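You operate a simulated robot arm through the tools that you are given. There is no shell and no other tool. Be economical: measure what you need, move in short steps, check, and stop when the job is done.

You are at the controls of a simulated two-armed robot. One attempt, no reset.

JOB
On the left half of the narrow table, fold the blue towel in half, so that it is half as wide.

Only the result counts: the job must be done as asked and must still hold three seconds after the hand-in. Knocking over, shifting, dropping, spilling or breaking anything else fails it. Flat cloth is picked up by pressing the open fingertips on it (5 to 10 N) and closing them slowly along it; thin cloth reads only 2 to 8 mm in the jaws.

ROBOT AND FRAMES
Two 7-joint arms with two-finger parallel grippers on one trunk, on a base that drives. Base frame: it is fixed to the floor where the robot stands at the start and does not move with it; the origin is under the middle of the robot, x ahead of it, y to its left, z up. Units: mm, degrees, N and s.
The left shoulder is at the start at [70, 163, 1120], the right one opposite. Places, roughly: left half of the narrow table [500, 0, 800]. Payload 3.43 kg a hand.
The tool frame of a hand sits at the grasp point between the pads (the TCP): z along the fingers, y along the line on which they close. The tips reach 34 mm beyond it. The gripper opens to 128 mm. The fingers are 24 mm wide and 12 mm thick; the gripper's body (48 by 130 mm) begins 96 mm behind the TCP.
Orientation is told as [roll, pitch, yaw] about the base's x, y, z axes, in that order, counted from this pose: with the fingers straight down and closing along the base's y, the tool's x points along the base's -x, its y along +y and its z along -z.

CONTROLS
- The arms move only by the tool arm_command. It takes "left_increments", "right_increments" or both (then of equal length, played together; a hand with none holds still); each is a list of rows, each a list of 6 numbers: the shift along the base's x, y, z in units of 150 mm (1.0 is 150 mm), then the turn, a rotation vector about the base's x, y, z in units of 180 degrees (1.0 is 180 degrees). In form: [[x, y, z, ax, ay, az], ...]. A call has 1 to 12 rows; each row is the pose to reach, as a shift and turn from the pose commanded when the call began. "left_claw" and "right_claw" are, for a hand that has rows, the finger opening in cm, from 0 to 12.8, set as the call begins (left out, the last holds). A call with a number of a shift or a turn outside -1 to 1 is refused whole. A row lasts 0.2 s, in which the tool goes at most 50 mm and 8.6 degrees; a call with a longer step from one row to the next is refused whole, and so is a gripper value outside its range. A pose out of reach is approached as far as the arm can. The call stops where the force on the tool passes 40 N (or 10 N more than at its start, if that is more) or the arm is blocked; 0.2 s more then pass. The fingers move at their own pace (about 153 mm/s each) and stop on an object; they squeeze with about 24 N. The grip force told is the motor's: it shows also when the fingers shut on nothing. Time passes only in rows, and 0.2 s behind the last, so rows that repeat a pose let the fingers close. The reply holds the time, the measured pose of the TCP, the force on the tool along the base axes, the opening and the grip force, in the units named above and with some noise.
- Cameras (640 x 400 px; columns grow to the right, rows downward): "scene" is now at [130.2, 9.8, 1327]; the picture's right is [0.12, -0.99, -0.00], its down [-0.73, -0.09, -0.68] and it looks along [0.68, 0.08, -0.73] (base axes); focal length 247 px, centre (320, 200). "left" rides on the left gripper at [76, 11, -160] in its tool frame; the picture's right is [-0.15, 0.99, 0.00], its down [-0.88, -0.13, -0.46] and it looks along [-0.45, -0.07, 0.89] (tool axes); focal length 234 px, centre (320, 200). "right" rides on the right gripper at [76, -11, -160] in its tool frame; the picture's right is [0.15, 0.99, 0.00], its down [-0.88, 0.13, -0.46] and it looks along [-0.45, 0.07, 0.89] (tool axes); focal length 234 px, centre (320, 200). There is no depth. A picture from a camera that has moved, and an enlarged one, comes with that camera's place and axes in the base frame and with its lens.
- camera(camera): a new picture of that camera. It takes no simulated time.
- slide_trunk(by): slides the trunk up (or, below 0, down) by that many mm; the arms and the scene camera ride with it, the base frame stays. It gives what a move gives, with no picture.
- roll_base(legs): drives the robot by 1 to 6 legs, each [ahead, left, turn to the left] in mm, mm and degrees, along the robot's own axes; the way and the turn of a leg run together, so that a leg with both is an arc; at most 1500 mm and 180 degrees a leg. The arms and the cameras ride along, it lands a little off, and it stops where it bumps. It gives what a move gives.
- turn_head(pan, tilt): turns the head with the scene camera to pan (to the left, within 86 degrees either way) and tilt (down, from -29 to 69), counted from straight ahead of the robot. It gives what a move gives.
- close_up(camera, box): a new picture of the part [left, top, right, bottom] of that camera's present view, enlarged. It takes no simulated time.
- hand_in(): hands the job in; it is judged then, once.

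Work in short steps. Places have to be worked out from the pictures, the camera data and where the tool is seen: move nearer, look again, correct. Check each grasp and each placing, and mend what went wrong. You have 120 turns and 88 pictures in all, those below and enlarged ones among them. Open the grippers and draw the arms clear of the work before you hand the job in, unless the task says otherwise; then end with one line.

The tools are called after "Emit:" by a JSON object that holds its "fn" and its "kwargs". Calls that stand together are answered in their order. arm_command: Moves the arms, as the interface text tells. Its arguments: {"type":"object","properties":{"left_increments":{"type":"array","items":{"type":"array","items":{"type":"number"}}},"left_claw":{"type":"number"},"right_increments":{"type":"array","items":{"type":"array","items":{"type":"number"}}},"right_claw":{"type":"number"}},"required":[]} The other tools are called the same way: slide_trunk (by) slides the trunk up or down; roll_base (legs) drives the base; turn_head (pan, tilt) turns the head that bears the scene camera; camera (camera) takes a picture; close_up (camera, box) takes an enlarged picture of a part of a camera's view; hand_in () hands the job in.

At the start:

```text
t: 0.0
left_tool_pos: [634.4, 234.8, 1009.9]
left_tool_rot: [0.0, 0.1, 0.0]
left_ft_force: [0.0, -0.9, -0.3]
left_finger_gap: 127.9
left_grip_force: 0.0
right_tool_pos: [605.6, -309.2, 1044.6]
right_tool_rot: [0.0, 0.1, 0.0]
right_ft_force: [-0.7, 1.0, 0.1]
right_finger_gap: 128.0
right_grip_force: 0.0
trunk travel left (down, up): [-600.0, 340.0]
robot x, y, heading: [-2.9, 1.9, -0.1]
head pan, tilt: [6.9, 47.1]
```

scene: 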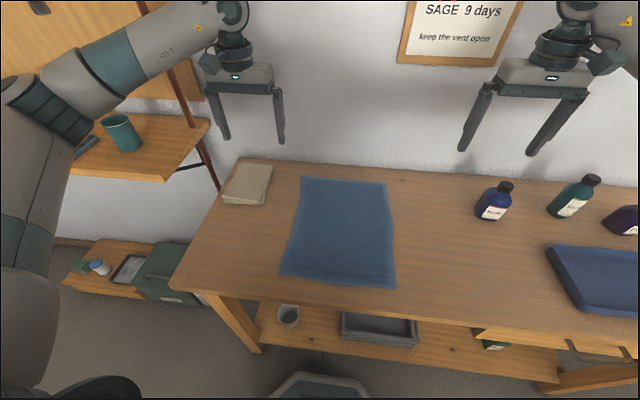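
right: 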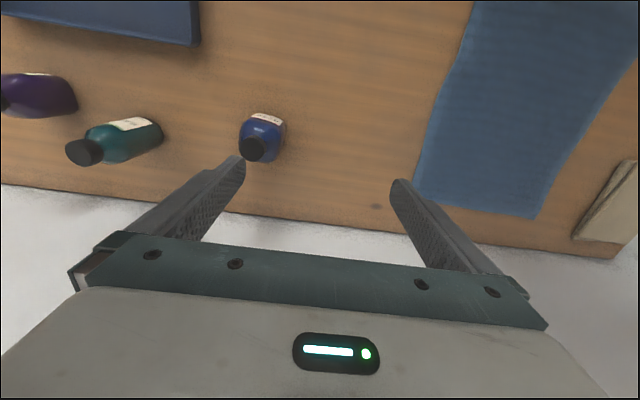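
left: 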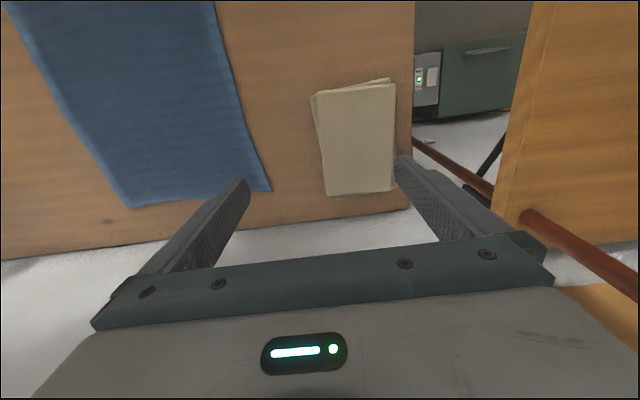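

The towel spans roughly x 400–769 and y −140…149, so I'll fold its left edge over to the right edge, with the left hand at the far corner and the right hand at the near one. First I turn the base right about 20° and shift it left so the arms won't cross.

Emit:
{"fn": "roll_base", "kwargs": {"legs": [[0, 0, -20], [-62, 169, 0]]}}

```text
t: 2.6
left_tool_pos: [674.5, 177.4, 1010.9]
left_tool_rot: [0.1, 0.0, -20.3]
left_ft_force: [0.9, -0.5, 0.0]
left_finger_gap: 127.9
left_grip_force: 0.1
right_tool_pos: [460.4, -322.7, 1044.0]
right_tool_rot: [-0.1, 0.0, -20.2]
right_ft_force: [-0.4, 0.7, 0.4]
right_finger_gap: 127.7
right_grip_force: 0.0
trunk travel left (down, up): [-600.0, 340.0]
robot x, y, heading: [-0.5, 174.5, -20.2]
head pan, tilt: [6.9, 47.1]
```

Now I pull both hands to yaw 0 and start bringing the left hand over the far-left corner and the right hand toward the near-left one.

Emit:
{"fn": "arm_command", "kwargs": {"left_increments": [[0.08, -0.08, -0.2, 0, 0, 0.028], [0.16, -0.17, -0.4, 0, 0, 0.056], [0.25, -0.26, -0.6, 0, 0, 0.084], [0.33, -0.33, -0.8, 0, 0, 0.112]], "right_increments": [[-0.05, 0.25, 0, 0, 0, 0.028], [-0.1, 0.5, 0, 0, 0, 0.056], [-0.15, 0.75, 0, 0, 0, 0.084], [-0.2, 1.0, 0, 0, 0, 0.112]], "left_claw": 4, "right_claw": 4}}

Emit:
{"fn": "arm_command", "kwargs": {"right_increments": [[0, 0.25, -0.1, 0, 0, 0], [0, 0.5, -0.25, 0, 0, 0], [0, 0.75, -0.4, 0, 0, 0], [0, 1.0, -0.6, 0, 0, 0]]}}

Emit:
{"fn": "arm_command", "kwargs": {"right_increments": [[0, 0.25, -0.1, 0, 0, 0], [0, 0.5, -0.25, 0, 0, 0], [0, 0.75, -0.35, 0, 0, 0], [0, 0.98, -0.5, 0, 0, 0]]}}

Emit:
{"fn": "camera", "kwargs": {"camera": "scene"}}

Emit:
{"fn": "camera", "kwargs": {"camera": "left"}}

Emit:
{"fn": "camera", "kwargs": {"camera": "right"}}

```text
t: 3.6
left_tool_pos: [725.9, 127.9, 891.1]
left_tool_rot: [-0.1, 0.2, -0.1]
left_ft_force: [0.6, -0.7, -0.4]
left_finger_gap: 39.8
left_grip_force: 0.0
right_tool_pos: [432.5, -173.7, 1042.9]
right_tool_rot: [0.0, 0.1, -0.3]
right_ft_force: [0.5, 0.0, 0.5]
right_finger_gap: 39.8
right_grip_force: 0.1
trunk travel left (down, up): [-600.0, 340.0]
robot x, y, heading: [0.9, 177.6, -20.5]
head pan, tilt: [6.9, 47.1]
```

```text
t: 4.6
left_tool_pos: [726.0, 127.1, 891.9]
left_tool_rot: [0.0, 0.1, -0.3]
left_ft_force: [-0.9, 0.4, 0.4]
left_finger_gap: 40.1
left_grip_force: 0.1
right_tool_pos: [429.7, -21.2, 949.7]
right_tool_rot: [0.0, 0.0, -0.2]
right_ft_force: [-0.8, -0.1, -0.2]
right_finger_gap: 39.6
right_grip_force: 0.1
trunk travel left (down, up): [-600.0, 340.0]
robot x, y, heading: [-2.1, 180.8, -20.6]
head pan, tilt: [6.9, 47.1]
```

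```text
t: 5.6
left_tool_pos: [725.0, 127.9, 891.0]
left_tool_rot: [-0.1, 0.1, -0.2]
left_ft_force: [0.6, 0.1, 2.3]
left_finger_gap: 40.1
left_grip_force: 0.0
right_tool_pos: [430.6, 124.6, 876.6]
right_tool_rot: [-0.2, 0.1, -0.2]
right_ft_force: [-0.4, -0.7, 0.3]
right_finger_gap: 39.5
right_grip_force: 0.1
trunk travel left (down, up): [-600.0, 340.0]
robot x, y, heading: [0.3, 180.8, -20.1]
head pan, tilt: [6.9, 47.1]
```

```text
84 pictures are left
camera scene: at [125.8, 143.9, 1327.0], right [-0.23, -0.97, 0.0], down [-0.71, 0.17, -0.68], along [0.66, -0.16, -0.73], focal length 247 px, centre (320, 200)
```

scene: 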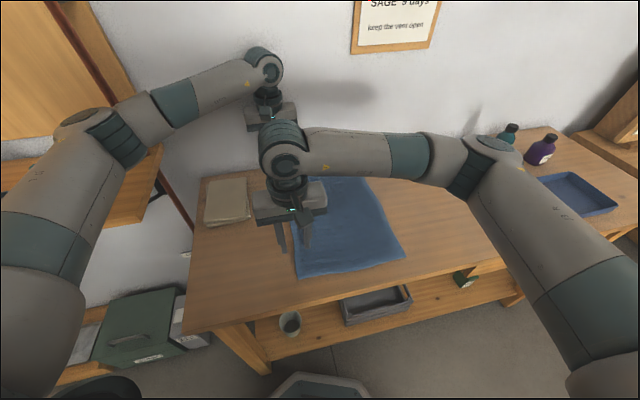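

```text
83 pictures are left
camera left: at [649.3, 141.2, 1049.9], right [0.15, 0.99, 0.0], down [0.88, -0.13, 0.46], along [0.45, -0.07, -0.89], focal length 234 px, centre (320, 200)
```

left: 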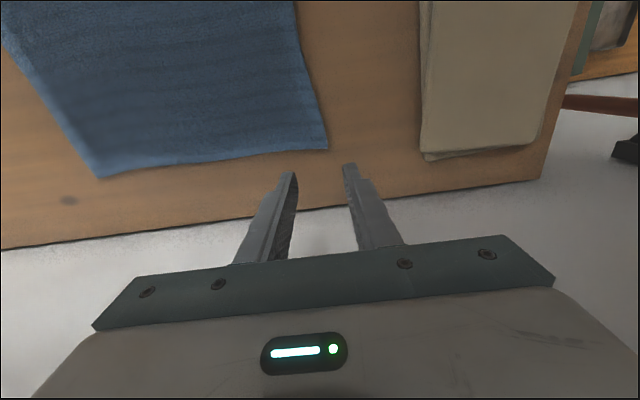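

```text
82 pictures are left
camera right: at [354.8, 113.4, 1035.7], right [-0.14, 0.99, 0.0], down [0.88, 0.13, 0.45], along [0.45, 0.06, -0.89], focal length 234 px, centre (320, 200)
```

right: 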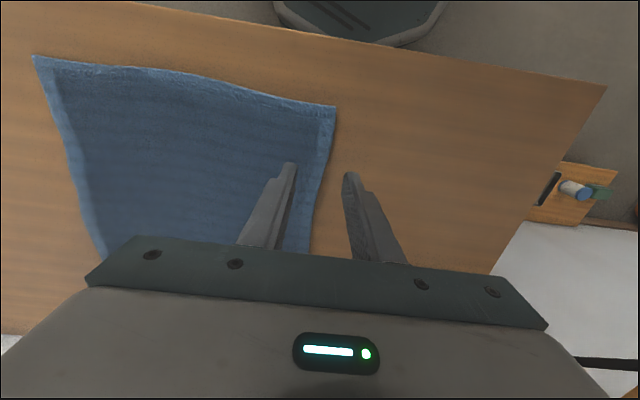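

Comparing the wrist and scene views puts the table surface near z≈788, so the tips should touch at TCP z≈822. Corners are at about FL(720,139), FR(720,−133), NR(378,−138) and NL(377,130). I move in above the grasp points.

Emit:
{"fn": "arm_command", "kwargs": {"left_increments": [[-0.08, -0.03, -0.18, 0, 0, 0], [-0.167, -0.067, -0.34, 0, 0, 0], [-0.167, -0.067, -0.34, 0, 0, 0]], "right_increments": [[-0.11, -0.05, -0.12, 0, 0, 0], [-0.21, -0.093, -0.24, 0, 0, 0], [-0.21, -0.093, -0.24, 0, 0, 0]], "left_claw": 3, "right_claw": 3}}

Emit:
{"fn": "camera", "kwargs": {"camera": "left"}}

Emit:
{"fn": "camera", "kwargs": {"camera": "right"}}

```text
t: 6.4
left_tool_pos: [700.5, 117.6, 841.4]
left_tool_rot: [0.0, 0.0, -0.1]
left_ft_force: [0.0, -0.7, 0.4]
left_finger_gap: 30.1
left_grip_force: 0.0
right_tool_pos: [402.2, 111.9, 840.8]
right_tool_rot: [0.1, 0.0, -0.1]
right_ft_force: [0.1, -0.4, 0.2]
right_finger_gap: 30.2
right_grip_force: 0.1
trunk travel left (down, up): [-600.0, 340.0]
robot x, y, heading: [-1.5, 177.8, -20.0]
head pan, tilt: [6.9, 47.1]
```

```text
81 pictures are left
camera left: at [624.5, 130.7, 999.8], right [0.15, 0.99, 0.0], down [0.88, -0.13, 0.46], along [0.45, -0.07, -0.89], focal length 234 px, centre (320, 200)
```

left: 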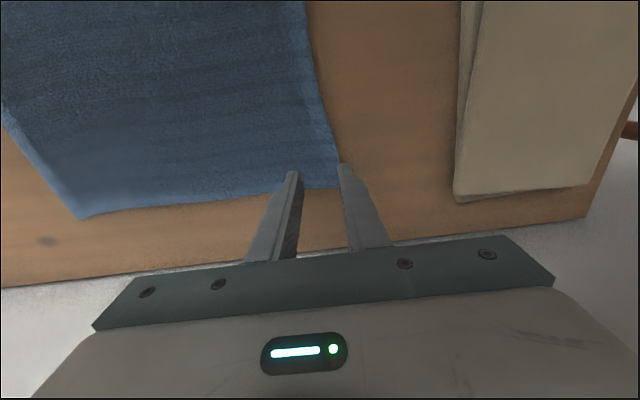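

```text
80 pictures are left
camera right: at [324.4, 98.5, 1000.3], right [-0.14, 0.99, 0.0], down [0.88, 0.13, 0.46], along [0.45, 0.07, -0.89], focal length 234 px, centre (320, 200)
```

right: 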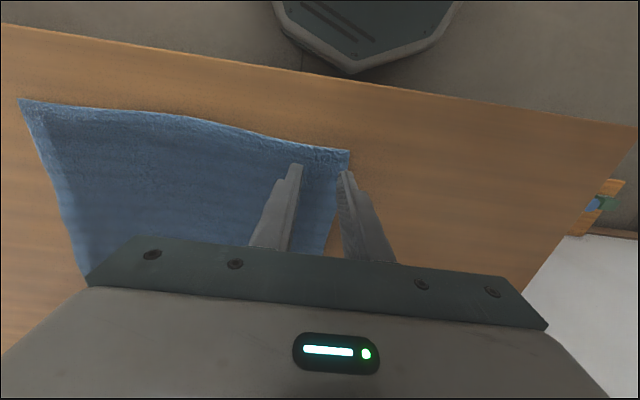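

Positions look right. I descend, shifting 4 mm inward.

Emit:
{"fn": "arm_command", "kwargs": {"left_increments": [[0, -0.027, -0.05, 0, 0, 0], [0, -0.027, -0.1, 0, 0, 0], [0, -0.027, -0.1, 0, 0, 0]], "right_increments": [[0, -0.027, -0.05, 0, 0, 0], [0, -0.027, -0.1, 0, 0, 0], [0, -0.027, -0.1, 0, 0, 0]]}}

```text
t: 7.0
left_tool_pos: [700.9, 114.2, 836.7]
left_tool_rot: [-0.4, -0.7, 0.1]
left_ft_force: [-1.5, 4.3, 16.0]
left_finger_gap: 29.5
left_grip_force: 0.1
right_tool_pos: [401.0, 107.5, 836.1]
right_tool_rot: [0.3, -0.8, -0.1]
right_ft_force: [-6.5, -0.5, 25.5]
right_finger_gap: 29.8
right_grip_force: 0.0
trunk travel left (down, up): [-600.0, 340.0]
robot x, y, heading: [-2.8, 179.6, -20.4]
head pan, tilt: [6.9, 47.1]
stopped in row 2 (right hand): the force on the tool passed its limit (the readings are from after the stop); the commanded pose is now the measured one
```

Contact came at TCP z≈837, so the cloth top is near z≈802. I ease off to about 7 N.

Emit:
{"fn": "arm_command", "kwargs": {"left_increments": [[0, 0, 0.005, 0, 0, 0], [0, 0, 0.005, 0, 0, 0]], "right_increments": [[0, 0, 0.01, 0, 0, 0], [0, 0, 0.01, 0, 0, 0]]}}

```text
t: 7.6
left_tool_pos: [700.3, 113.5, 835.8]
left_tool_rot: [-0.5, -0.8, 0.0]
left_ft_force: [4.7, -0.3, 20.7]
left_finger_gap: 29.7
left_grip_force: 0.1
right_tool_pos: [400.7, 108.1, 836.5]
right_tool_rot: [0.2, -0.7, -0.2]
right_ft_force: [-5.9, 0.4, 21.1]
right_finger_gap: 29.9
right_grip_force: 0.0
trunk travel left (down, up): [-600.0, 340.0]
robot x, y, heading: [-1.7, 176.4, -20.3]
head pan, tilt: [6.9, 47.1]
```

Emit:
{"fn": "arm_command", "kwargs": {"left_increments": [[0, 0, 0.02, 0, 0, 0], [0, 0, 0.02, 0, 0, 0]], "right_increments": [[0, 0, 0.02, 0, 0, 0], [0, 0, 0.02, 0, 0, 0]]}}

```text
t: 8.2
left_tool_pos: [701.6, 113.9, 838.4]
left_tool_rot: [-0.4, -0.5, 0.0]
left_ft_force: [-2.8, -2.2, 15.9]
left_finger_gap: 29.5
left_grip_force: 0.1
right_tool_pos: [403.9, 106.8, 837.5]
right_tool_rot: [0.3, -0.7, -0.3]
right_ft_force: [0.2, 0.6, 2.9]
right_finger_gap: 29.9
right_grip_force: 0.1
trunk travel left (down, up): [-600.0, 340.0]
robot x, y, heading: [-0.1, 178.5, -20.4]
head pan, tilt: [6.9, 47.1]
```

Left is still pressing hard and right lightly, so I trim both and begin closing in small steps.

Emit:
{"fn": "arm_command", "kwargs": {"left_increments": [[0, 0, 0.014, 0, 0, 0], [0, 0, 0.014, 0, 0, 0]], "right_increments": [[0, 0, -0.007, 0, 0, 0], [0, 0, -0.007, 0, 0, 0]]}}

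Emit:
{"fn": "arm_command", "kwargs": {"left_increments": [[0, 0, 0, 0, 0, 0]], "right_increments": [[0, 0, 0, 0, 0, 0]], "left_claw": 2.4, "right_claw": 2.4}}

```text
t: 8.8
left_tool_pos: [701.5, 115.2, 837.7]
left_tool_rot: [-0.2, -0.3, 0.0]
left_ft_force: [-1.1, -0.1, 3.3]
left_finger_gap: 30.0
left_grip_force: 0.2
right_tool_pos: [403.4, 108.8, 837.2]
right_tool_rot: [0.1, -0.6, -0.2]
right_ft_force: [-2.5, -0.6, 9.3]
right_finger_gap: 29.9
right_grip_force: 0.1
trunk travel left (down, up): [-600.0, 340.0]
robot x, y, heading: [0.5, 176.3, -20.2]
head pan, tilt: [6.9, 47.1]
```

```text
t: 9.2
left_tool_pos: [702.9, 114.1, 838.6]
left_tool_rot: [-0.2, -0.5, 0.1]
left_ft_force: [-0.2, 0.6, 1.4]
left_finger_gap: 24.0
left_grip_force: 0.1
right_tool_pos: [403.1, 108.7, 836.9]
right_tool_rot: [0.2, -0.5, -0.1]
right_ft_force: [-0.3, 0.0, 9.3]
right_finger_gap: 23.1
right_grip_force: 0.1
trunk travel left (down, up): [-600.0, 340.0]
robot x, y, heading: [-1.3, 179.6, -20.5]
head pan, tilt: [6.9, 47.1]
```

Left needs a bit more pressure (−0.8 mm), then I keep closing in steps.

Emit:
{"fn": "arm_command", "kwargs": {"left_increments": [[0, 0, -0.007, 0, 0, 0]], "right_increments": [[0, 0, 0, 0, 0, 0]], "left_claw": 1.9, "right_claw": 1.8}}

Emit:
{"fn": "arm_command", "kwargs": {"left_increments": [[0, 0, 0, 0, 0, 0]], "right_increments": [[0, 0, 0, 0, 0, 0]], "left_claw": 1.3, "right_claw": 1.2}}

Emit:
{"fn": "camera", "kwargs": {"camera": "left"}}

Emit:
{"fn": "camera", "kwargs": {"camera": "right"}}

```text
t: 9.6
left_tool_pos: [702.6, 114.8, 839.0]
left_tool_rot: [-0.4, -0.5, 0.0]
left_ft_force: [-0.7, 0.7, 1.6]
left_finger_gap: 19.1
left_grip_force: 0.0
right_tool_pos: [403.6, 108.2, 837.9]
right_tool_rot: [0.2, -0.5, -0.2]
right_ft_force: [0.9, 0.4, 9.7]
right_finger_gap: 16.6
right_grip_force: 0.1
trunk travel left (down, up): [-600.0, 340.0]
robot x, y, heading: [-2.0, 178.9, -20.4]
head pan, tilt: [6.9, 47.1]
```

```text
t: 10.0
left_tool_pos: [704.0, 114.5, 839.7]
left_tool_rot: [-0.3, -0.5, 0.1]
left_ft_force: [0.2, 1.5, 0.8]
left_finger_gap: 13.2
left_grip_force: 0.0
right_tool_pos: [404.2, 108.3, 837.3]
right_tool_rot: [0.1, -0.6, -0.2]
right_ft_force: [1.0, -0.9, 11.6]
right_finger_gap: 11.0
right_grip_force: 0.1
trunk travel left (down, up): [-600.0, 340.0]
robot x, y, heading: [-0.4, 178.3, -20.3]
head pan, tilt: [6.9, 47.1]
```

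```text
79 pictures are left
camera left: at [625.1, 127.7, 996.4], right [0.15, 0.99, 0.0], down [0.88, -0.13, 0.46], along [0.46, -0.07, -0.89], focal length 234 px, centre (320, 200)
```

left: 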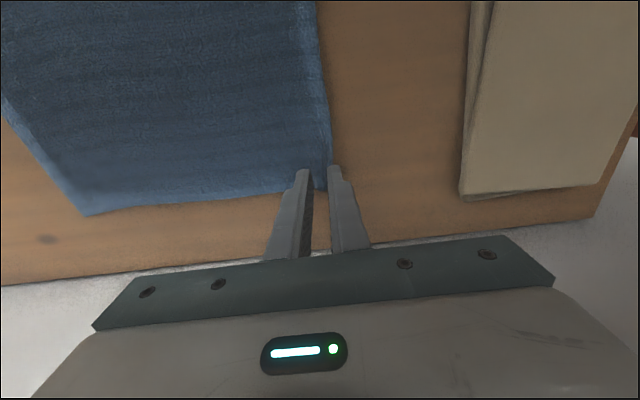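

```text
78 pictures are left
camera right: at [325.3, 95.0, 995.7], right [-0.14, 0.99, 0.0], down [0.88, 0.13, 0.46], along [0.46, 0.07, -0.89], focal length 234 px, centre (320, 200)
```

right: 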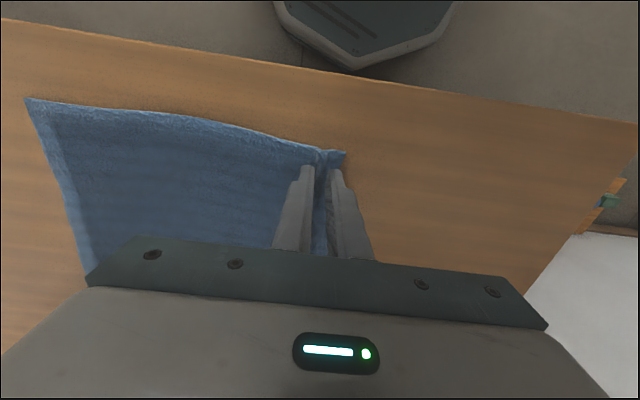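

The right hand has a ridge forming, so I close it fully. The left slid without gathering, so I reopen it further inboard.

Emit:
{"fn": "arm_command", "kwargs": {"right_increments": [[0, 0, 0, 0, 0, 0], [0, 0, 0, 0, 0, 0], [0, 0, 0, 0, 0, 0]], "left_increments": [[0, -0.03, 0.03, 0, 0, 0], [0, -0.07, 0.03, 0, 0, 0], [0, -0.07, 0.0, 0, 0, 0]], "left_claw": 3, "right_claw": 0.4}}

Emit:
{"fn": "arm_command", "kwargs": {"right_increments": [[0, 0, 0, 0, 0, 0], [0, 0, 0, 0, 0, 0]], "left_increments": [[0, 0, -0.02, 0, 0, 0], [0, 0, -0.02, 0, 0, 0]], "right_claw": 0}}

```text
t: 10.8
left_tool_pos: [703.0, 105.1, 837.4]
left_tool_rot: [-0.3, -0.5, 0.0]
left_ft_force: [-0.2, 1.0, 4.4]
left_finger_gap: 30.0
left_grip_force: 0.3
right_tool_pos: [404.0, 107.6, 836.3]
right_tool_rot: [0.2, -0.6, -0.3]
right_ft_force: [0.6, -0.3, 9.4]
right_finger_gap: 5.5
right_grip_force: 1.1
trunk travel left (down, up): [-600.0, 340.0]
robot x, y, heading: [0.0, 183.3, -20.3]
head pan, tilt: [6.9, 47.1]
```

```text
t: 11.4
left_tool_pos: [703.4, 104.5, 836.7]
left_tool_rot: [-0.4, -0.8, 0.0]
left_ft_force: [5.9, 0.8, 21.1]
left_finger_gap: 30.1
left_grip_force: 0.2
right_tool_pos: [404.0, 107.7, 837.2]
right_tool_rot: [0.2, -0.6, -0.2]
right_ft_force: [0.7, -0.8, 6.8]
right_finger_gap: 3.7
right_grip_force: 24.2
trunk travel left (down, up): [-600.0, 340.0]
robot x, y, heading: [2.2, 177.4, -20.2]
head pan, tilt: [6.9, 47.1]
```

Right holds cloth (3.7 mm at 24 N). Left is at 21 N, so I ease it back 1.5 mm and close in steps.

Emit:
{"fn": "arm_command", "kwargs": {"left_increments": [[0, 0, 0.01, 0, 0, 0], [0, 0, 0.01, 0, 0, 0]], "left_claw": 2.5}}

Emit:
{"fn": "arm_command", "kwargs": {"left_increments": [[0, 0, 0, 0, 0, 0]], "left_claw": 2.0}}

```text
t: 12.0
left_tool_pos: [701.9, 103.3, 837.1]
left_tool_rot: [-0.3, -0.6, 0.0]
left_ft_force: [2.3, -1.5, 17.2]
left_finger_gap: 22.5
left_grip_force: 0.0
right_tool_pos: [402.3, 109.0, 837.8]
right_tool_rot: [0.2, -0.6, -0.2]
right_ft_force: [1.4, 1.3, 6.4]
right_finger_gap: 4.2
right_grip_force: 23.1
trunk travel left (down, up): [-600.0, 340.0]
robot x, y, heading: [-3.3, 178.7, -20.2]
head pan, tilt: [6.9, 47.1]
```

```text
t: 12.4
left_tool_pos: [700.9, 103.9, 836.8]
left_tool_rot: [-0.3, -0.5, 0.0]
left_ft_force: [0.5, -1.3, 17.3]
left_finger_gap: 17.5
left_grip_force: 0.1
right_tool_pos: [401.6, 108.0, 836.9]
right_tool_rot: [0.2, -0.6, -0.3]
right_ft_force: [1.7, -0.5, 5.6]
right_finger_gap: 4.1
right_grip_force: 23.4
trunk travel left (down, up): [-600.0, 340.0]
robot x, y, heading: [-1.5, 175.7, -20.2]
head pan, tilt: [6.9, 47.1]
```

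Emit:
{"fn": "arm_command", "kwargs": {"left_increments": [[0, 0, 0.005, 0, 0, 0]], "left_claw": 1.4}}

Emit:
{"fn": "camera", "kwargs": {"camera": "left"}}

```text
t: 12.8
left_tool_pos: [701.0, 102.5, 836.8]
left_tool_rot: [-0.2, -0.5, 0.0]
left_ft_force: [1.5, -0.1, 13.7]
left_finger_gap: 12.1
left_grip_force: 0.0
right_tool_pos: [403.5, 107.0, 837.7]
right_tool_rot: [0.2, -0.6, -0.2]
right_ft_force: [0.4, 1.0, 6.5]
right_finger_gap: 3.9
right_grip_force: 23.7
trunk travel left (down, up): [-600.0, 340.0]
robot x, y, heading: [-0.1, 179.8, -20.4]
head pan, tilt: [6.9, 47.1]
```

```text
77 pictures are left
camera left: at [622.9, 117.0, 995.0], right [0.15, 0.99, 0.0], down [0.88, -0.13, 0.46], along [0.46, -0.07, -0.89], focal length 234 px, centre (320, 200)
```

left: 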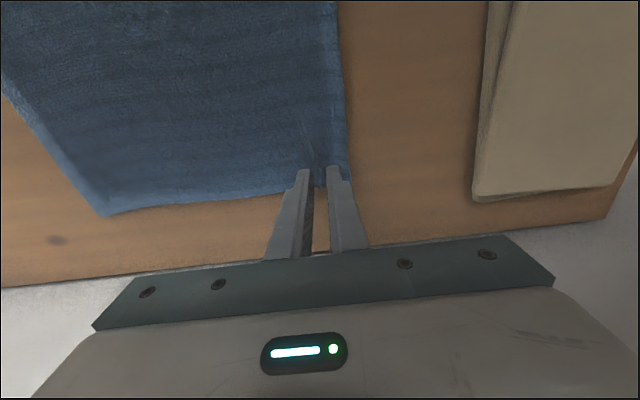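

A ridge shows at the left hand now; I close it fully.

Emit:
{"fn": "arm_command", "kwargs": {"left_increments": [[0, 0, 0, 0, 0, 0]], "left_claw": 0.8}}

Emit:
{"fn": "arm_command", "kwargs": {"left_increments": [[0, 0, 0, 0, 0, 0], [0, 0, 0, 0, 0, 0]], "left_claw": 0}}

Emit:
{"fn": "camera", "kwargs": {"camera": "left"}}

```text
t: 13.2
left_tool_pos: [699.9, 103.7, 837.0]
left_tool_rot: [-0.2, -0.5, 0.0]
left_ft_force: [-0.7, 0.3, 12.4]
left_finger_gap: 7.6
left_grip_force: 0.0
right_tool_pos: [402.5, 107.8, 837.7]
right_tool_rot: [0.2, -0.5, -0.3]
right_ft_force: [0.1, 1.2, 7.0]
right_finger_gap: 3.9
right_grip_force: 24.0
trunk travel left (down, up): [-600.0, 340.0]
robot x, y, heading: [-1.1, 181.8, -20.2]
head pan, tilt: [6.9, 47.1]
```

```text
t: 13.8
left_tool_pos: [701.7, 103.3, 836.9]
left_tool_rot: [-0.2, -0.6, 0.0]
left_ft_force: [-1.0, 0.1, 10.0]
left_finger_gap: 4.2
left_grip_force: 24.4
right_tool_pos: [402.8, 107.1, 837.1]
right_tool_rot: [0.2, -0.6, -0.2]
right_ft_force: [-0.7, 1.0, 7.1]
right_finger_gap: 4.1
right_grip_force: 23.7
trunk travel left (down, up): [-600.0, 340.0]
robot x, y, heading: [-1.1, 179.6, -20.4]
head pan, tilt: [6.9, 47.1]
```

```text
76 pictures are left
camera left: at [622.9, 116.9, 995.1], right [0.15, 0.99, 0.0], down [0.88, -0.13, 0.46], along [0.46, -0.07, -0.89], focal length 234 px, centre (320, 200)
```

left: 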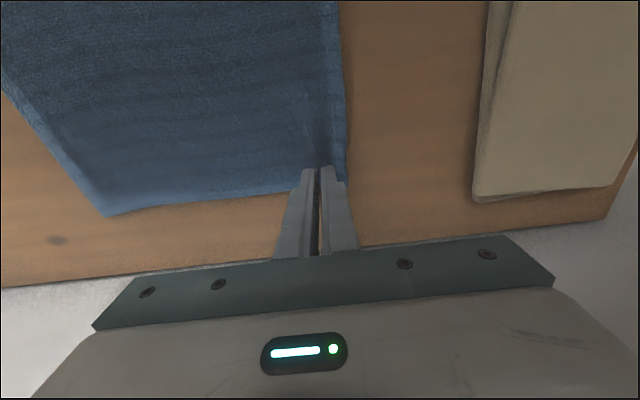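

Both hands hold the edge. I lift it and arc it over toward the right half.

Emit:
{"fn": "arm_command", "kwargs": {"left_increments": [[0, 0, 0.1, 0, 0, 0], [0, -0.02, 0.2, 0, 0, 0], [0, -0.06, 0.3, 0, 0, 0], [0, -0.11, 0.4, 0, 0, 0], [0, -0.2, 0.5, 0, 0, 0], [0, -0.3, 0.57, 0, 0, 0], [0, -0.4, 0.62, 0, 0, 0], [0, -0.5, 0.65, 0, 0, 0], [0, -0.6, 0.66, 0, 0, 0], [0, -0.69, 0.66, 0, 0, 0]], "right_increments": [[0, 0, 0.1, 0, 0, 0], [0, -0.02, 0.2, 0, 0, 0], [0, -0.06, 0.3, 0, 0, 0], [0, -0.11, 0.4, 0, 0, 0], [0, -0.2, 0.5, 0, 0, 0], [0, -0.3, 0.57, 0, 0, 0], [0, -0.4, 0.62, 0, 0, 0], [0, -0.5, 0.65, 0, 0, 0], [0, -0.6, 0.66, 0, 0, 0], [0, -0.69, 0.66, 0, 0, 0]]}}

Emit:
{"fn": "camera", "kwargs": {"camera": "scene"}}

Emit:
{"fn": "camera", "kwargs": {"camera": "right"}}

Emit:
{"fn": "camera", "kwargs": {"camera": "left"}}

```text
t: 16.0
left_tool_pos: [703.9, -0.8, 934.3]
left_tool_rot: [-0.2, -0.4, 0.0]
left_ft_force: [-1.5, 0.0, -0.5]
left_finger_gap: 4.1
left_grip_force: 24.1
right_tool_pos: [402.7, 2.3, 935.1]
right_tool_rot: [0.3, -0.5, -0.2]
right_ft_force: [-0.5, 0.2, 0.0]
right_finger_gap: 3.8
right_grip_force: 23.8
trunk travel left (down, up): [-600.0, 340.0]
robot x, y, heading: [3.2, 180.3, -20.4]
head pan, tilt: [6.9, 47.1]
```

```text
75 pictures are left
camera scene: at [124.9, 141.4, 1327.0], right [-0.23, -0.97, 0.0], down [-0.71, 0.17, -0.68], along [0.66, -0.16, -0.73], focal length 247 px, centre (320, 200)
```

scene: 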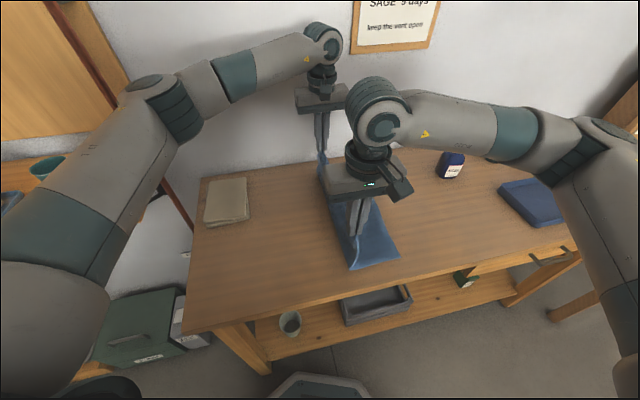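

```text
74 pictures are left
camera right: at [325.3, -11.1, 1093.9], right [-0.14, 0.99, 0.0], down [0.88, 0.13, 0.46], along [0.46, 0.07, -0.89], focal length 234 px, centre (320, 200)
```

right: 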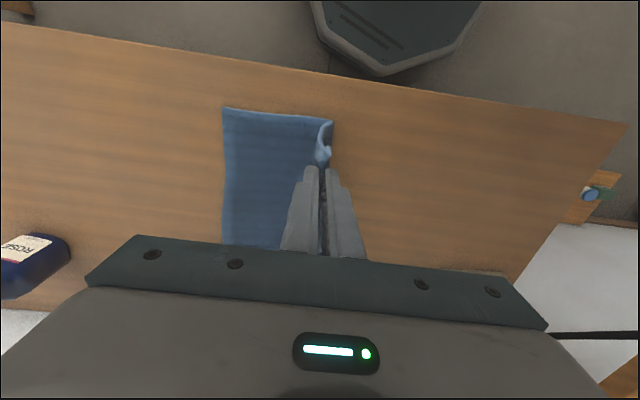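

```text
73 pictures are left
camera left: at [625.3, 11.5, 1093.0], right [0.15, 0.99, 0.0], down [0.88, -0.13, 0.46], along [0.46, -0.07, -0.89], focal length 234 px, centre (320, 200)
```

left: 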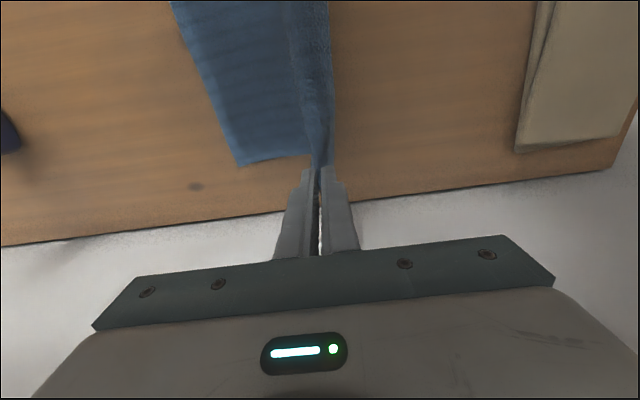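

The edge hangs neatly above the mid-line. I continue the arc down toward the right edge, staying about 35 mm above it.

Emit:
{"fn": "arm_command", "kwargs": {"left_increments": [[0, -0.13, -0.02, 0, 0, 0], [0, -0.26, -0.06, 0, 0, 0], [0, -0.38, -0.13, 0, 0, 0], [0, -0.49, -0.21, 0, 0, 0], [0, -0.59, -0.31, 0, 0, 0], [0, -0.68, -0.41, 0, 0, 0]], "right_increments": [[0, -0.13, -0.02, 0, 0, 0], [0, -0.26, -0.06, 0, 0, 0], [0, -0.38, -0.13, 0, 0, 0], [0, -0.49, -0.21, 0, 0, 0], [0, -0.59, -0.31, 0, 0, 0], [0, -0.68, -0.41, 0, 0, 0]]}}

Emit:
{"fn": "camera", "kwargs": {"camera": "right"}}

Emit:
{"fn": "camera", "kwargs": {"camera": "left"}}

```text
t: 17.4
left_tool_pos: [703.5, -103.9, 873.0]
left_tool_rot: [-0.1, -0.5, 0.1]
left_ft_force: [-0.9, 0.3, -0.9]
left_finger_gap: 4.0
left_grip_force: 24.3
right_tool_pos: [404.5, -97.8, 873.2]
right_tool_rot: [0.3, -0.5, -0.2]
right_ft_force: [0.9, 0.4, -1.3]
right_finger_gap: 3.8
right_grip_force: 24.6
trunk travel left (down, up): [-600.0, 340.0]
robot x, y, heading: [-1.9, 177.2, -20.6]
head pan, tilt: [6.9, 47.1]
```

```text
72 pictures are left
camera right: at [325.5, -112.7, 1031.5], right [-0.14, 0.99, 0.0], down [0.88, 0.12, 0.46], along [0.46, 0.07, -0.89], focal length 234 px, centre (320, 200)
```

right: 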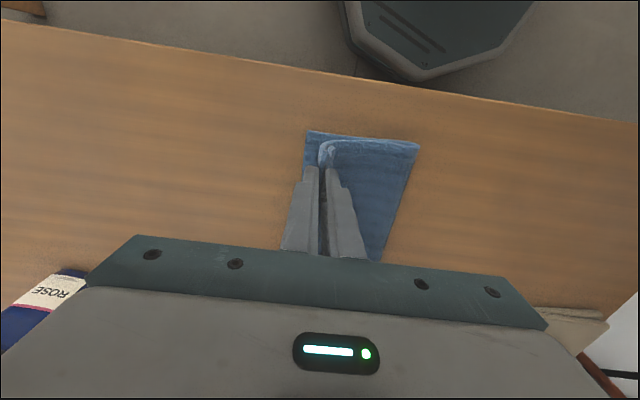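

```text
71 pictures are left
camera left: at [625.9, -90.9, 1031.3], right [0.15, 0.99, 0.0], down [0.88, -0.13, 0.46], along [0.46, -0.07, -0.89], focal length 234 px, centre (320, 200)
```

left: 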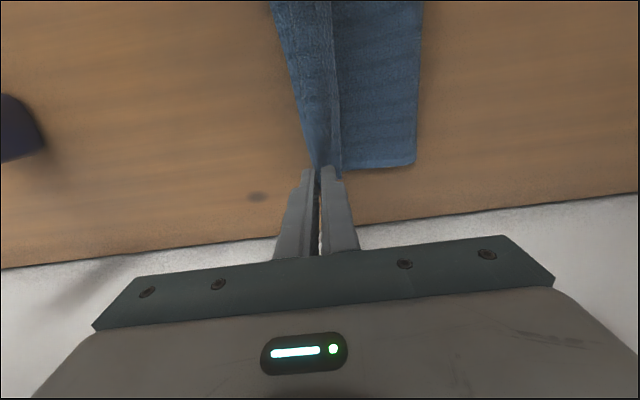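

The folded edge sits at about y −110 (far −103, near −117) and the held strip is 25–35 mm in from the loose edge. I bring the hands back slightly, lower, and release.

Emit:
{"fn": "arm_command", "kwargs": {"left_increments": [[0, 0.07, -0.04, 0, 0, 0], [0, 0.14, -0.08, 0, 0, 0], [0, 0.2, -0.13, 0, 0, 0], [0, 0.2, -0.13, 0, 0, 0]], "right_increments": [[0, 0.03, -0.04, 0, 0, 0], [0, 0.06, -0.08, 0, 0, 0], [0, 0.1, -0.13, 0, 0, 0], [0, 0.1, -0.13, 0, 0, 0]]}}

Emit:
{"fn": "camera", "kwargs": {"camera": "right"}}

Emit:
{"fn": "camera", "kwargs": {"camera": "left"}}

```text
t: 18.4
left_tool_pos: [703.8, -72.9, 855.6]
left_tool_rot: [-0.2, -0.3, 0.0]
left_ft_force: [0.1, 0.0, 0.3]
left_finger_gap: 3.9
left_grip_force: 24.0
right_tool_pos: [403.1, -84.9, 854.6]
right_tool_rot: [0.2, -0.5, -0.2]
right_ft_force: [-0.5, -0.3, 0.7]
right_finger_gap: 3.9
right_grip_force: 24.4
trunk travel left (down, up): [-600.0, 340.0]
robot x, y, heading: [-0.3, 177.1, -20.1]
head pan, tilt: [6.9, 47.1]
```

```text
70 pictures are left
camera right: at [324.4, -96.8, 1012.5], right [-0.14, 0.99, 0.0], down [0.88, 0.13, 0.46], along [0.46, 0.07, -0.89], focal length 234 px, centre (320, 200)
```

right: 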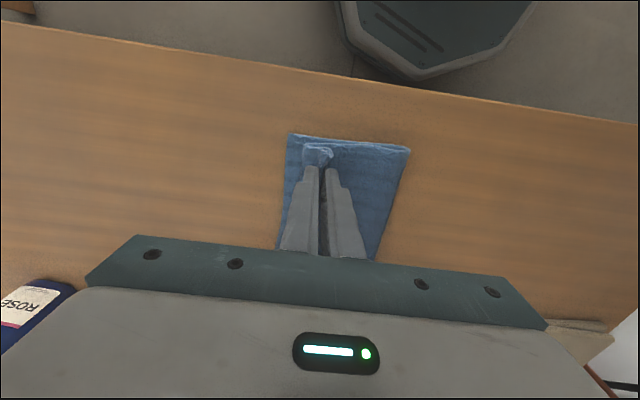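

```text
69 pictures are left
camera left: at [627.2, -60.3, 1013.6], right [0.15, 0.99, 0.0], down [0.88, -0.13, 0.46], along [0.46, -0.07, -0.89], focal length 234 px, centre (320, 200)
```

left: 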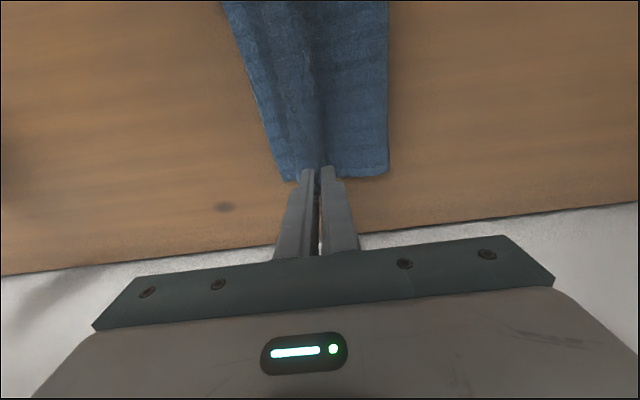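

The crease formed at y≈−8, but the true mid-line is about y≈+20. I lift back up over y≈+25 to reset the crease, then come down again on a tighter arc.

Emit:
{"fn": "arm_command", "kwargs": {"left_increments": [[0, 0.05, 0.15, 0, 0, 0], [0, 0.15, 0.3, 0, 0, 0], [0, 0.3, 0.42, 0, 0, 0], [0, 0.45, 0.5, 0, 0, 0], [0, 0.58, 0.54, 0, 0, 0], [0, 0.69, 0.56, 0, 0, 0], [0, 0.69, 0.56, 0, 0, 0]], "right_increments": [[0, 0.05, 0.15, 0, 0, 0], [0, 0.15, 0.3, 0, 0, 0], [0, 0.3, 0.42, 0, 0, 0], [0, 0.47, 0.5, 0, 0, 0], [0, 0.63, 0.54, 0, 0, 0], [0, 0.75, 0.56, 0, 0, 0], [0, 0.75, 0.56, 0, 0, 0]]}}

Emit:
{"fn": "camera", "kwargs": {"camera": "right"}}

Emit:
{"fn": "camera", "kwargs": {"camera": "left"}}

```text
t: 20.0
left_tool_pos: [703.5, 30.4, 938.7]
left_tool_rot: [-0.2, -0.5, 0.0]
left_ft_force: [-0.5, -0.6, -0.2]
left_finger_gap: 3.8
left_grip_force: 24.0
right_tool_pos: [402.3, 27.9, 936.4]
right_tool_rot: [0.3, -0.5, -0.2]
right_ft_force: [-1.1, -1.1, -0.5]
right_finger_gap: 3.6
right_grip_force: 24.5
trunk travel left (down, up): [-600.0, 340.0]
robot x, y, heading: [0.5, 178.7, -20.4]
head pan, tilt: [6.9, 47.1]
```

```text
68 pictures are left
camera right: at [325.4, 14.1, 1095.6], right [-0.14, 0.99, 0.0], down [0.88, 0.12, 0.46], along [0.46, 0.07, -0.89], focal length 234 px, centre (320, 200)
```

right: 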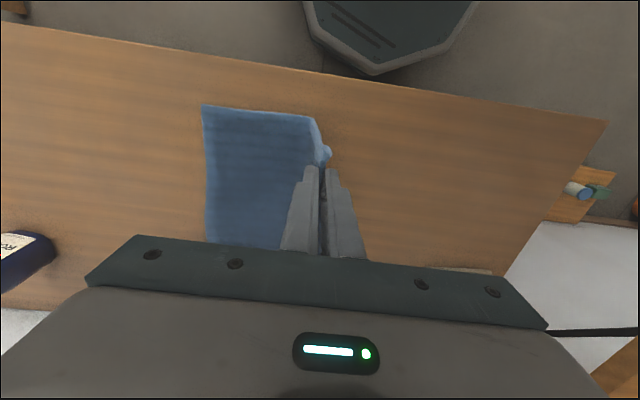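

```text
67 pictures are left
camera left: at [625.5, 43.8, 1096.1], right [0.15, 0.99, 0.0], down [0.88, -0.13, 0.46], along [0.46, -0.07, -0.89], focal length 234 px, centre (320, 200)
```

left: 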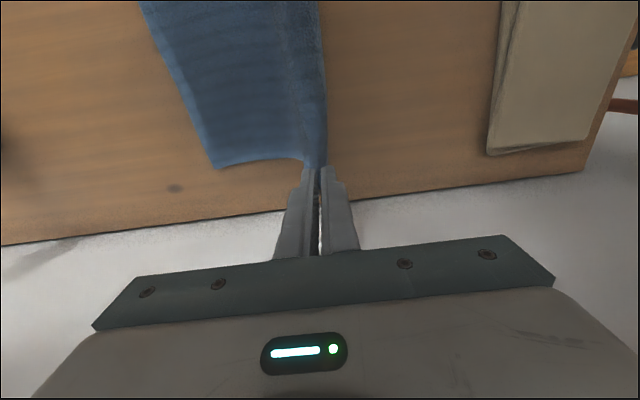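

The bend now sits at about y 12–20. I go down again on an arc tight enough not to pull on it.

Emit:
{"fn": "arm_command", "kwargs": {"left_increments": [[0, -0.12, -0.067, 0, 0, 0], [0, -0.24, -0.113, 0, 0, 0], [0, -0.36, -0.173, 0, 0, 0], [0, -0.467, -0.253, 0, 0, 0], [0, -0.553, -0.36, 0, 0, 0], [0, -0.613, -0.467, 0, 0, 0], [0, -0.64, -0.547, 0, 0, 0]], "right_increments": [[0, -0.153, -0.033, 0, 0, 0], [0, -0.287, -0.067, 0, 0, 0], [0, -0.42, -0.133, 0, 0, 0], [0, -0.533, -0.22, 0, 0, 0], [0, -0.627, -0.333, 0, 0, 0], [0, -0.693, -0.447, 0, 0, 0], [0, -0.72, -0.533, 0, 0, 0]]}}

Emit:
{"fn": "camera", "kwargs": {"camera": "right"}}

Emit:
{"fn": "camera", "kwargs": {"camera": "left"}}

```text
t: 21.6
left_tool_pos: [701.4, -62.7, 854.4]
left_tool_rot: [-0.3, -0.4, -0.1]
left_ft_force: [-0.6, -0.5, 0.3]
left_finger_gap: 3.5
left_grip_force: 24.2
right_tool_pos: [405.8, -80.0, 858.4]
right_tool_rot: [0.2, -0.5, -0.3]
right_ft_force: [0.1, 0.5, 0.6]
right_finger_gap: 4.1
right_grip_force: 24.3
trunk travel left (down, up): [-600.0, 340.0]
robot x, y, heading: [-3.3, 175.5, -20.5]
head pan, tilt: [6.9, 47.1]
```

```text
66 pictures are left
camera right: at [327.8, -93.1, 1017.9], right [-0.14, 0.99, 0.0], down [0.88, 0.12, 0.46], along [0.46, 0.07, -0.89], focal length 234 px, centre (320, 200)
```

right: 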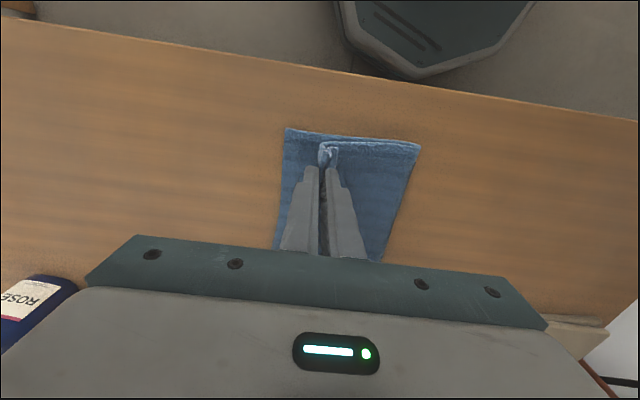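

```text
65 pictures are left
camera left: at [623.1, -49.8, 1013.4], right [0.15, 0.99, 0.0], down [0.88, -0.13, 0.46], along [0.46, -0.07, -0.89], focal length 234 px, centre (320, 200)
```

left: 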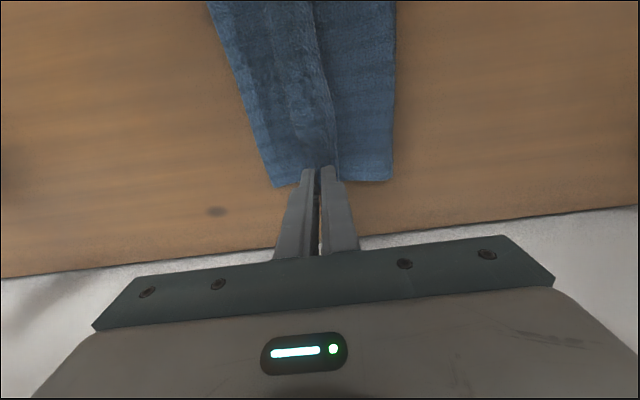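

Fold is now near y≈5, bottom edge −117 near and −108 far. I nudge the hands a little toward +y while lowering to push the crease outward, then release.

Emit:
{"fn": "arm_command", "kwargs": {"left_increments": [[0, 0.03, -0.03, 0, 0, 0], [0, 0.07, -0.06, 0, 0, 0], [0, 0.1, -0.06, 0, 0, 0], [0, 0.1, -0.06, 0, 0, 0]], "right_increments": [[0, 0.02, -0.03, 0, 0, 0], [0, 0.04, -0.07, 0, 0, 0], [0, 0.05, -0.08, 0, 0, 0], [0, 0.05, -0.08, 0, 0, 0]]}}

Emit:
{"fn": "arm_command", "kwargs": {"left_increments": [[0, 0, 0, 0, 0, 0], [0, 0, 0, 0, 0, 0], [0, 0, 0.05, 0, 0, 0], [0, 0, 0.2, 0, 0, 0], [0, 0, 0.4, 0, 0, 0], [0, 0, 0.6, 0, 0, 0]], "right_increments": [[0, 0, 0, 0, 0, 0], [0, 0, 0, 0, 0, 0], [0, 0, 0.05, 0, 0, 0], [0, 0, 0.2, 0, 0, 0], [0, 0, 0.4, 0, 0, 0], [0, 0, 0.6, 0, 0, 0]], "left_claw": 2.5, "right_claw": 2.5}}

Emit:
{"fn": "camera", "kwargs": {"camera": "right"}}

Emit:
{"fn": "camera", "kwargs": {"camera": "left"}}

```text
t: 22.6
left_tool_pos: [699.3, -48.9, 847.4]
left_tool_rot: [-0.2, -0.5, -0.1]
left_ft_force: [-0.3, -1.1, 1.1]
left_finger_gap: 4.0
left_grip_force: 24.1
right_tool_pos: [404.4, -71.6, 848.2]
right_tool_rot: [0.2, -0.4, -0.3]
right_ft_force: [0.2, -1.3, 2.8]
right_finger_gap: 3.9
right_grip_force: 24.0
trunk travel left (down, up): [-600.0, 340.0]
robot x, y, heading: [-0.9, 178.3, -20.4]
head pan, tilt: [6.9, 47.1]
```

```text
t: 24.0
left_tool_pos: [700.2, -49.2, 935.6]
left_tool_rot: [-0.2, -0.6, 0.0]
left_ft_force: [-0.3, -0.5, -0.2]
left_finger_gap: 25.1
left_grip_force: 0.0
right_tool_pos: [400.8, -72.7, 939.0]
right_tool_rot: [0.2, -0.4, -0.2]
right_ft_force: [0.1, -0.1, -0.3]
right_finger_gap: 25.2
right_grip_force: 0.1
trunk travel left (down, up): [-600.0, 340.0]
robot x, y, heading: [-1.2, 177.0, -20.7]
head pan, tilt: [6.9, 47.1]
```

```text
64 pictures are left
camera right: at [323.1, -85.0, 1096.3], right [-0.14, 0.99, 0.0], down [0.88, 0.13, 0.46], along [0.46, 0.07, -0.89], focal length 234 px, centre (320, 200)
```

right: 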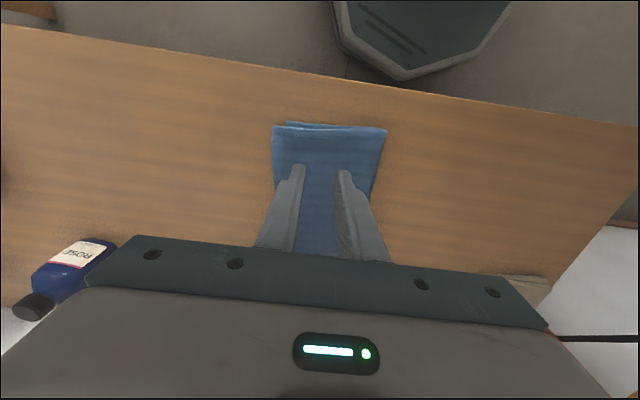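

```text
63 pictures are left
camera left: at [623.0, -36.2, 1093.4], right [0.15, 0.99, 0.0], down [0.88, -0.13, 0.46], along [0.46, -0.07, -0.89], focal length 234 px, centre (320, 200)
```

left: 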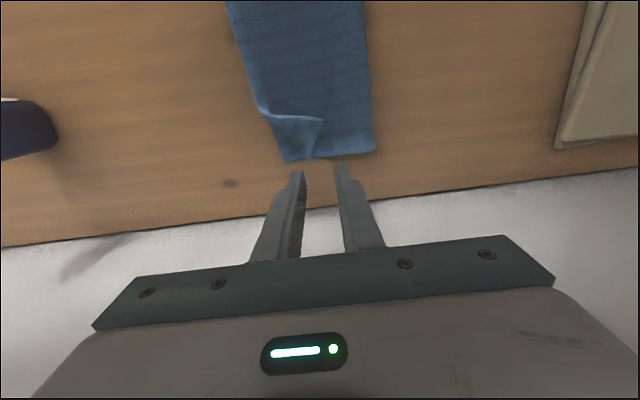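

The near end unfolded flat on its own, and the far corner has its flap folded back. I move the right arm out of the way and look closer.

Emit:
{"fn": "arm_command", "kwargs": {"right_increments": [[0, -0.2, 0.3, 0, 0, 0], [0, -0.5, 0.5, 0, 0, 0], [0, -0.8, 0.6, 0, 0, 0], [0, -1.0, 0.7, 0, 0, 0]], "left_increments": [[0, 0.2, 0.0, 0, 0, 0], [0, 0.4, 0.0, 0, 0, 0], [0, 0.6, 0.0, 0, 0, 0], [-0.2, 0.8, 0.1, 0, 0, 0]]}}

Emit:
{"fn": "close_up", "kwargs": {"camera": "scene", "box": [200, 140, 460, 300]}}

Emit:
{"fn": "camera", "kwargs": {"camera": "left"}}

```text
refused: row 1 steps farther than a row can; nothing moved
```

```text
2.46 times, centred on (330, 220) of scene
camera zoom: at [124.1, 142.6, 1327.0], right [-0.23, -0.97, 0.0], down [-0.71, 0.17, -0.68], along [0.66, -0.16, -0.73], focal length 608 px, centre (295, 151)
```

zoom: 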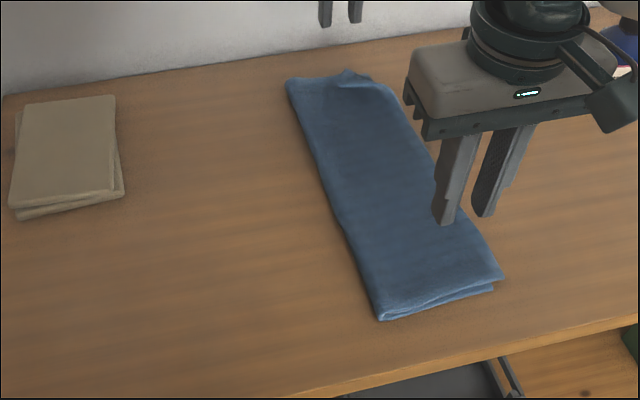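

```text
61 pictures are left
camera left: at [623.0, -36.2, 1093.4], right [0.15, 0.99, 0.0], down [0.88, -0.13, 0.46], along [0.46, -0.07, -0.89], focal length 234 px, centre (320, 200)
```

left: 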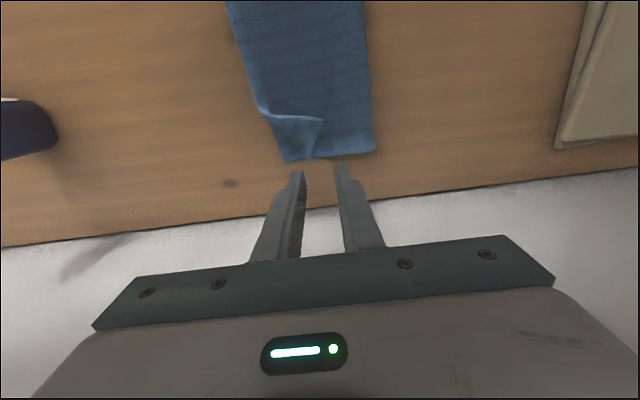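

Only the far corner needs mending. I move the right arm well clear, with smaller steps, and zoom the left camera on that corner.

Emit:
{"fn": "arm_command", "kwargs": {"right_increments": [[0, -0.15, 0.2, 0, 0, 0], [0, -0.35, 0.4, 0, 0, 0], [0, -0.6, 0.55, 0, 0, 0], [0, -0.8, 0.7, 0, 0, 0], [0, -1.0, 0.8, 0, 0, 0]]}}

Emit:
{"fn": "close_up", "kwargs": {"camera": "left", "box": [220, 0, 420, 180]}}

Emit:
{"fn": "close_up", "kwargs": {"camera": "scene", "box": [280, 140, 440, 280]}}

```text
t: 25.2
left_tool_pos: [701.8, -50.8, 934.2]
left_tool_rot: [-0.3, -0.6, 0.0]
left_ft_force: [1.7, -0.3, 0.4]
left_finger_gap: 24.9
left_grip_force: 0.1
right_tool_pos: [403.8, -222.4, 1056.6]
right_tool_rot: [0.4, -0.5, -0.2]
right_ft_force: [-0.5, 0.2, 0.2]
right_finger_gap: 25.4
right_grip_force: 0.0
trunk travel left (down, up): [-600.0, 340.0]
robot x, y, heading: [-0.6, 176.8, -20.5]
head pan, tilt: [6.9, 47.1]
```

```text
2.22 times, centred on (320, 90) of left
camera zoom: at [623.6, -36.7, 1092.9], right [0.15, 0.99, 0.0], down [0.88, -0.13, 0.46], along [0.46, -0.07, -0.89], focal length 520 px, centre (320, 444)
```

zoom: 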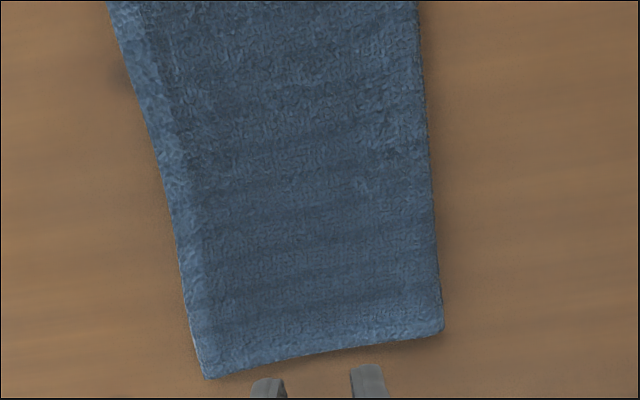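

```text
2.86 times, centred on (360, 210) of scene
camera zoom: at [124.5, 141.7, 1327.0], right [-0.23, -0.97, 0.0], down [-0.71, 0.17, -0.68], along [0.66, -0.16, -0.73], focal length 706 px, centre (206, 171)
```

zoom: 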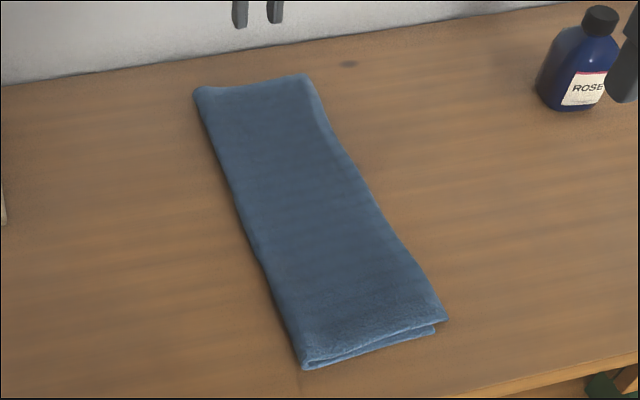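

The flap has unfolded by itself. The towel is now about 134 mm wide against roughly 260 mm before, with edges aligned to within about 15 mm. I draw the left arm clear and check once more.

Emit:
{"fn": "arm_command", "kwargs": {"left_increments": [[0, 0, 0.3, 0, 0, 0], [0, 0.1, 0.55, 0, 0, 0], [0, 0.35, 0.7, 0, 0, 0], [0, 0.6, 0.8, 0, 0, 0], [0, 0.85, 0.8, 0, 0, 0]]}}

Emit:
{"fn": "camera", "kwargs": {"camera": "scene"}}

Emit:
{"fn": "close_up", "kwargs": {"camera": "right", "box": [320, 40, 640, 240]}}

```text
t: 26.4
left_tool_pos: [704.3, 81.3, 1057.9]
left_tool_rot: [-0.4, -0.4, -0.1]
left_ft_force: [0.4, -0.4, -1.0]
left_finger_gap: 24.9
left_grip_force: 0.0
right_tool_pos: [403.8, -220.3, 1058.6]
right_tool_rot: [0.1, -0.5, -0.3]
right_ft_force: [0.4, 0.2, 0.1]
right_finger_gap: 24.8
right_grip_force: 0.1
trunk travel left (down, up): [-600.0, 340.0]
robot x, y, heading: [-0.8, 174.9, -20.5]
head pan, tilt: [6.9, 47.1]
```

```text
58 pictures are left
camera scene: at [125.8, 144.6, 1327.0], right [-0.23, -0.97, 0.0], down [-0.71, 0.17, -0.68], along [0.66, -0.16, -0.73], focal length 247 px, centre (320, 200)
```

scene: 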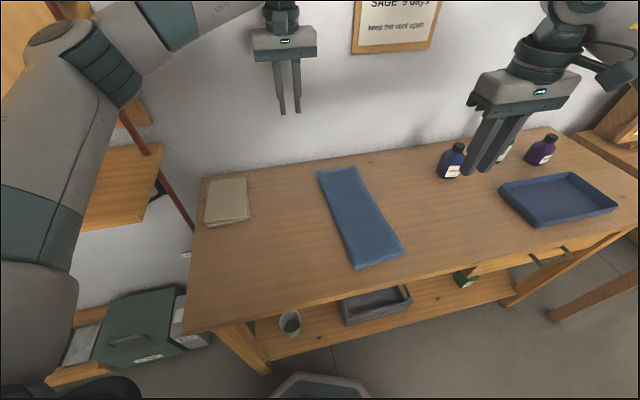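

```text
2.00 times, centred on (480, 140) of right
camera zoom: at [326.3, -232.5, 1215.7], right [-0.14, 0.99, 0.0], down [0.88, 0.13, 0.46], along [0.46, 0.07, -0.89], focal length 468 px, centre (0, 320)
```

zoom: 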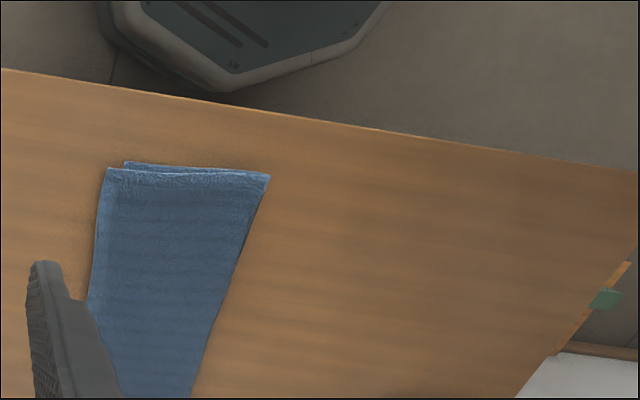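

The towel lies folded flat, everything else is where it was, and both arms are clear with grippers open, so I hand in.

Emit:
{"fn": "hand_in", "kwargs": {}}

```text
The job is handed in.
```

I folded the blue towel in half: it is now about 134 mm wide, down from roughly 260 mm, with its edges aligned to within about 15 mm and nothing else on the table disturbed.
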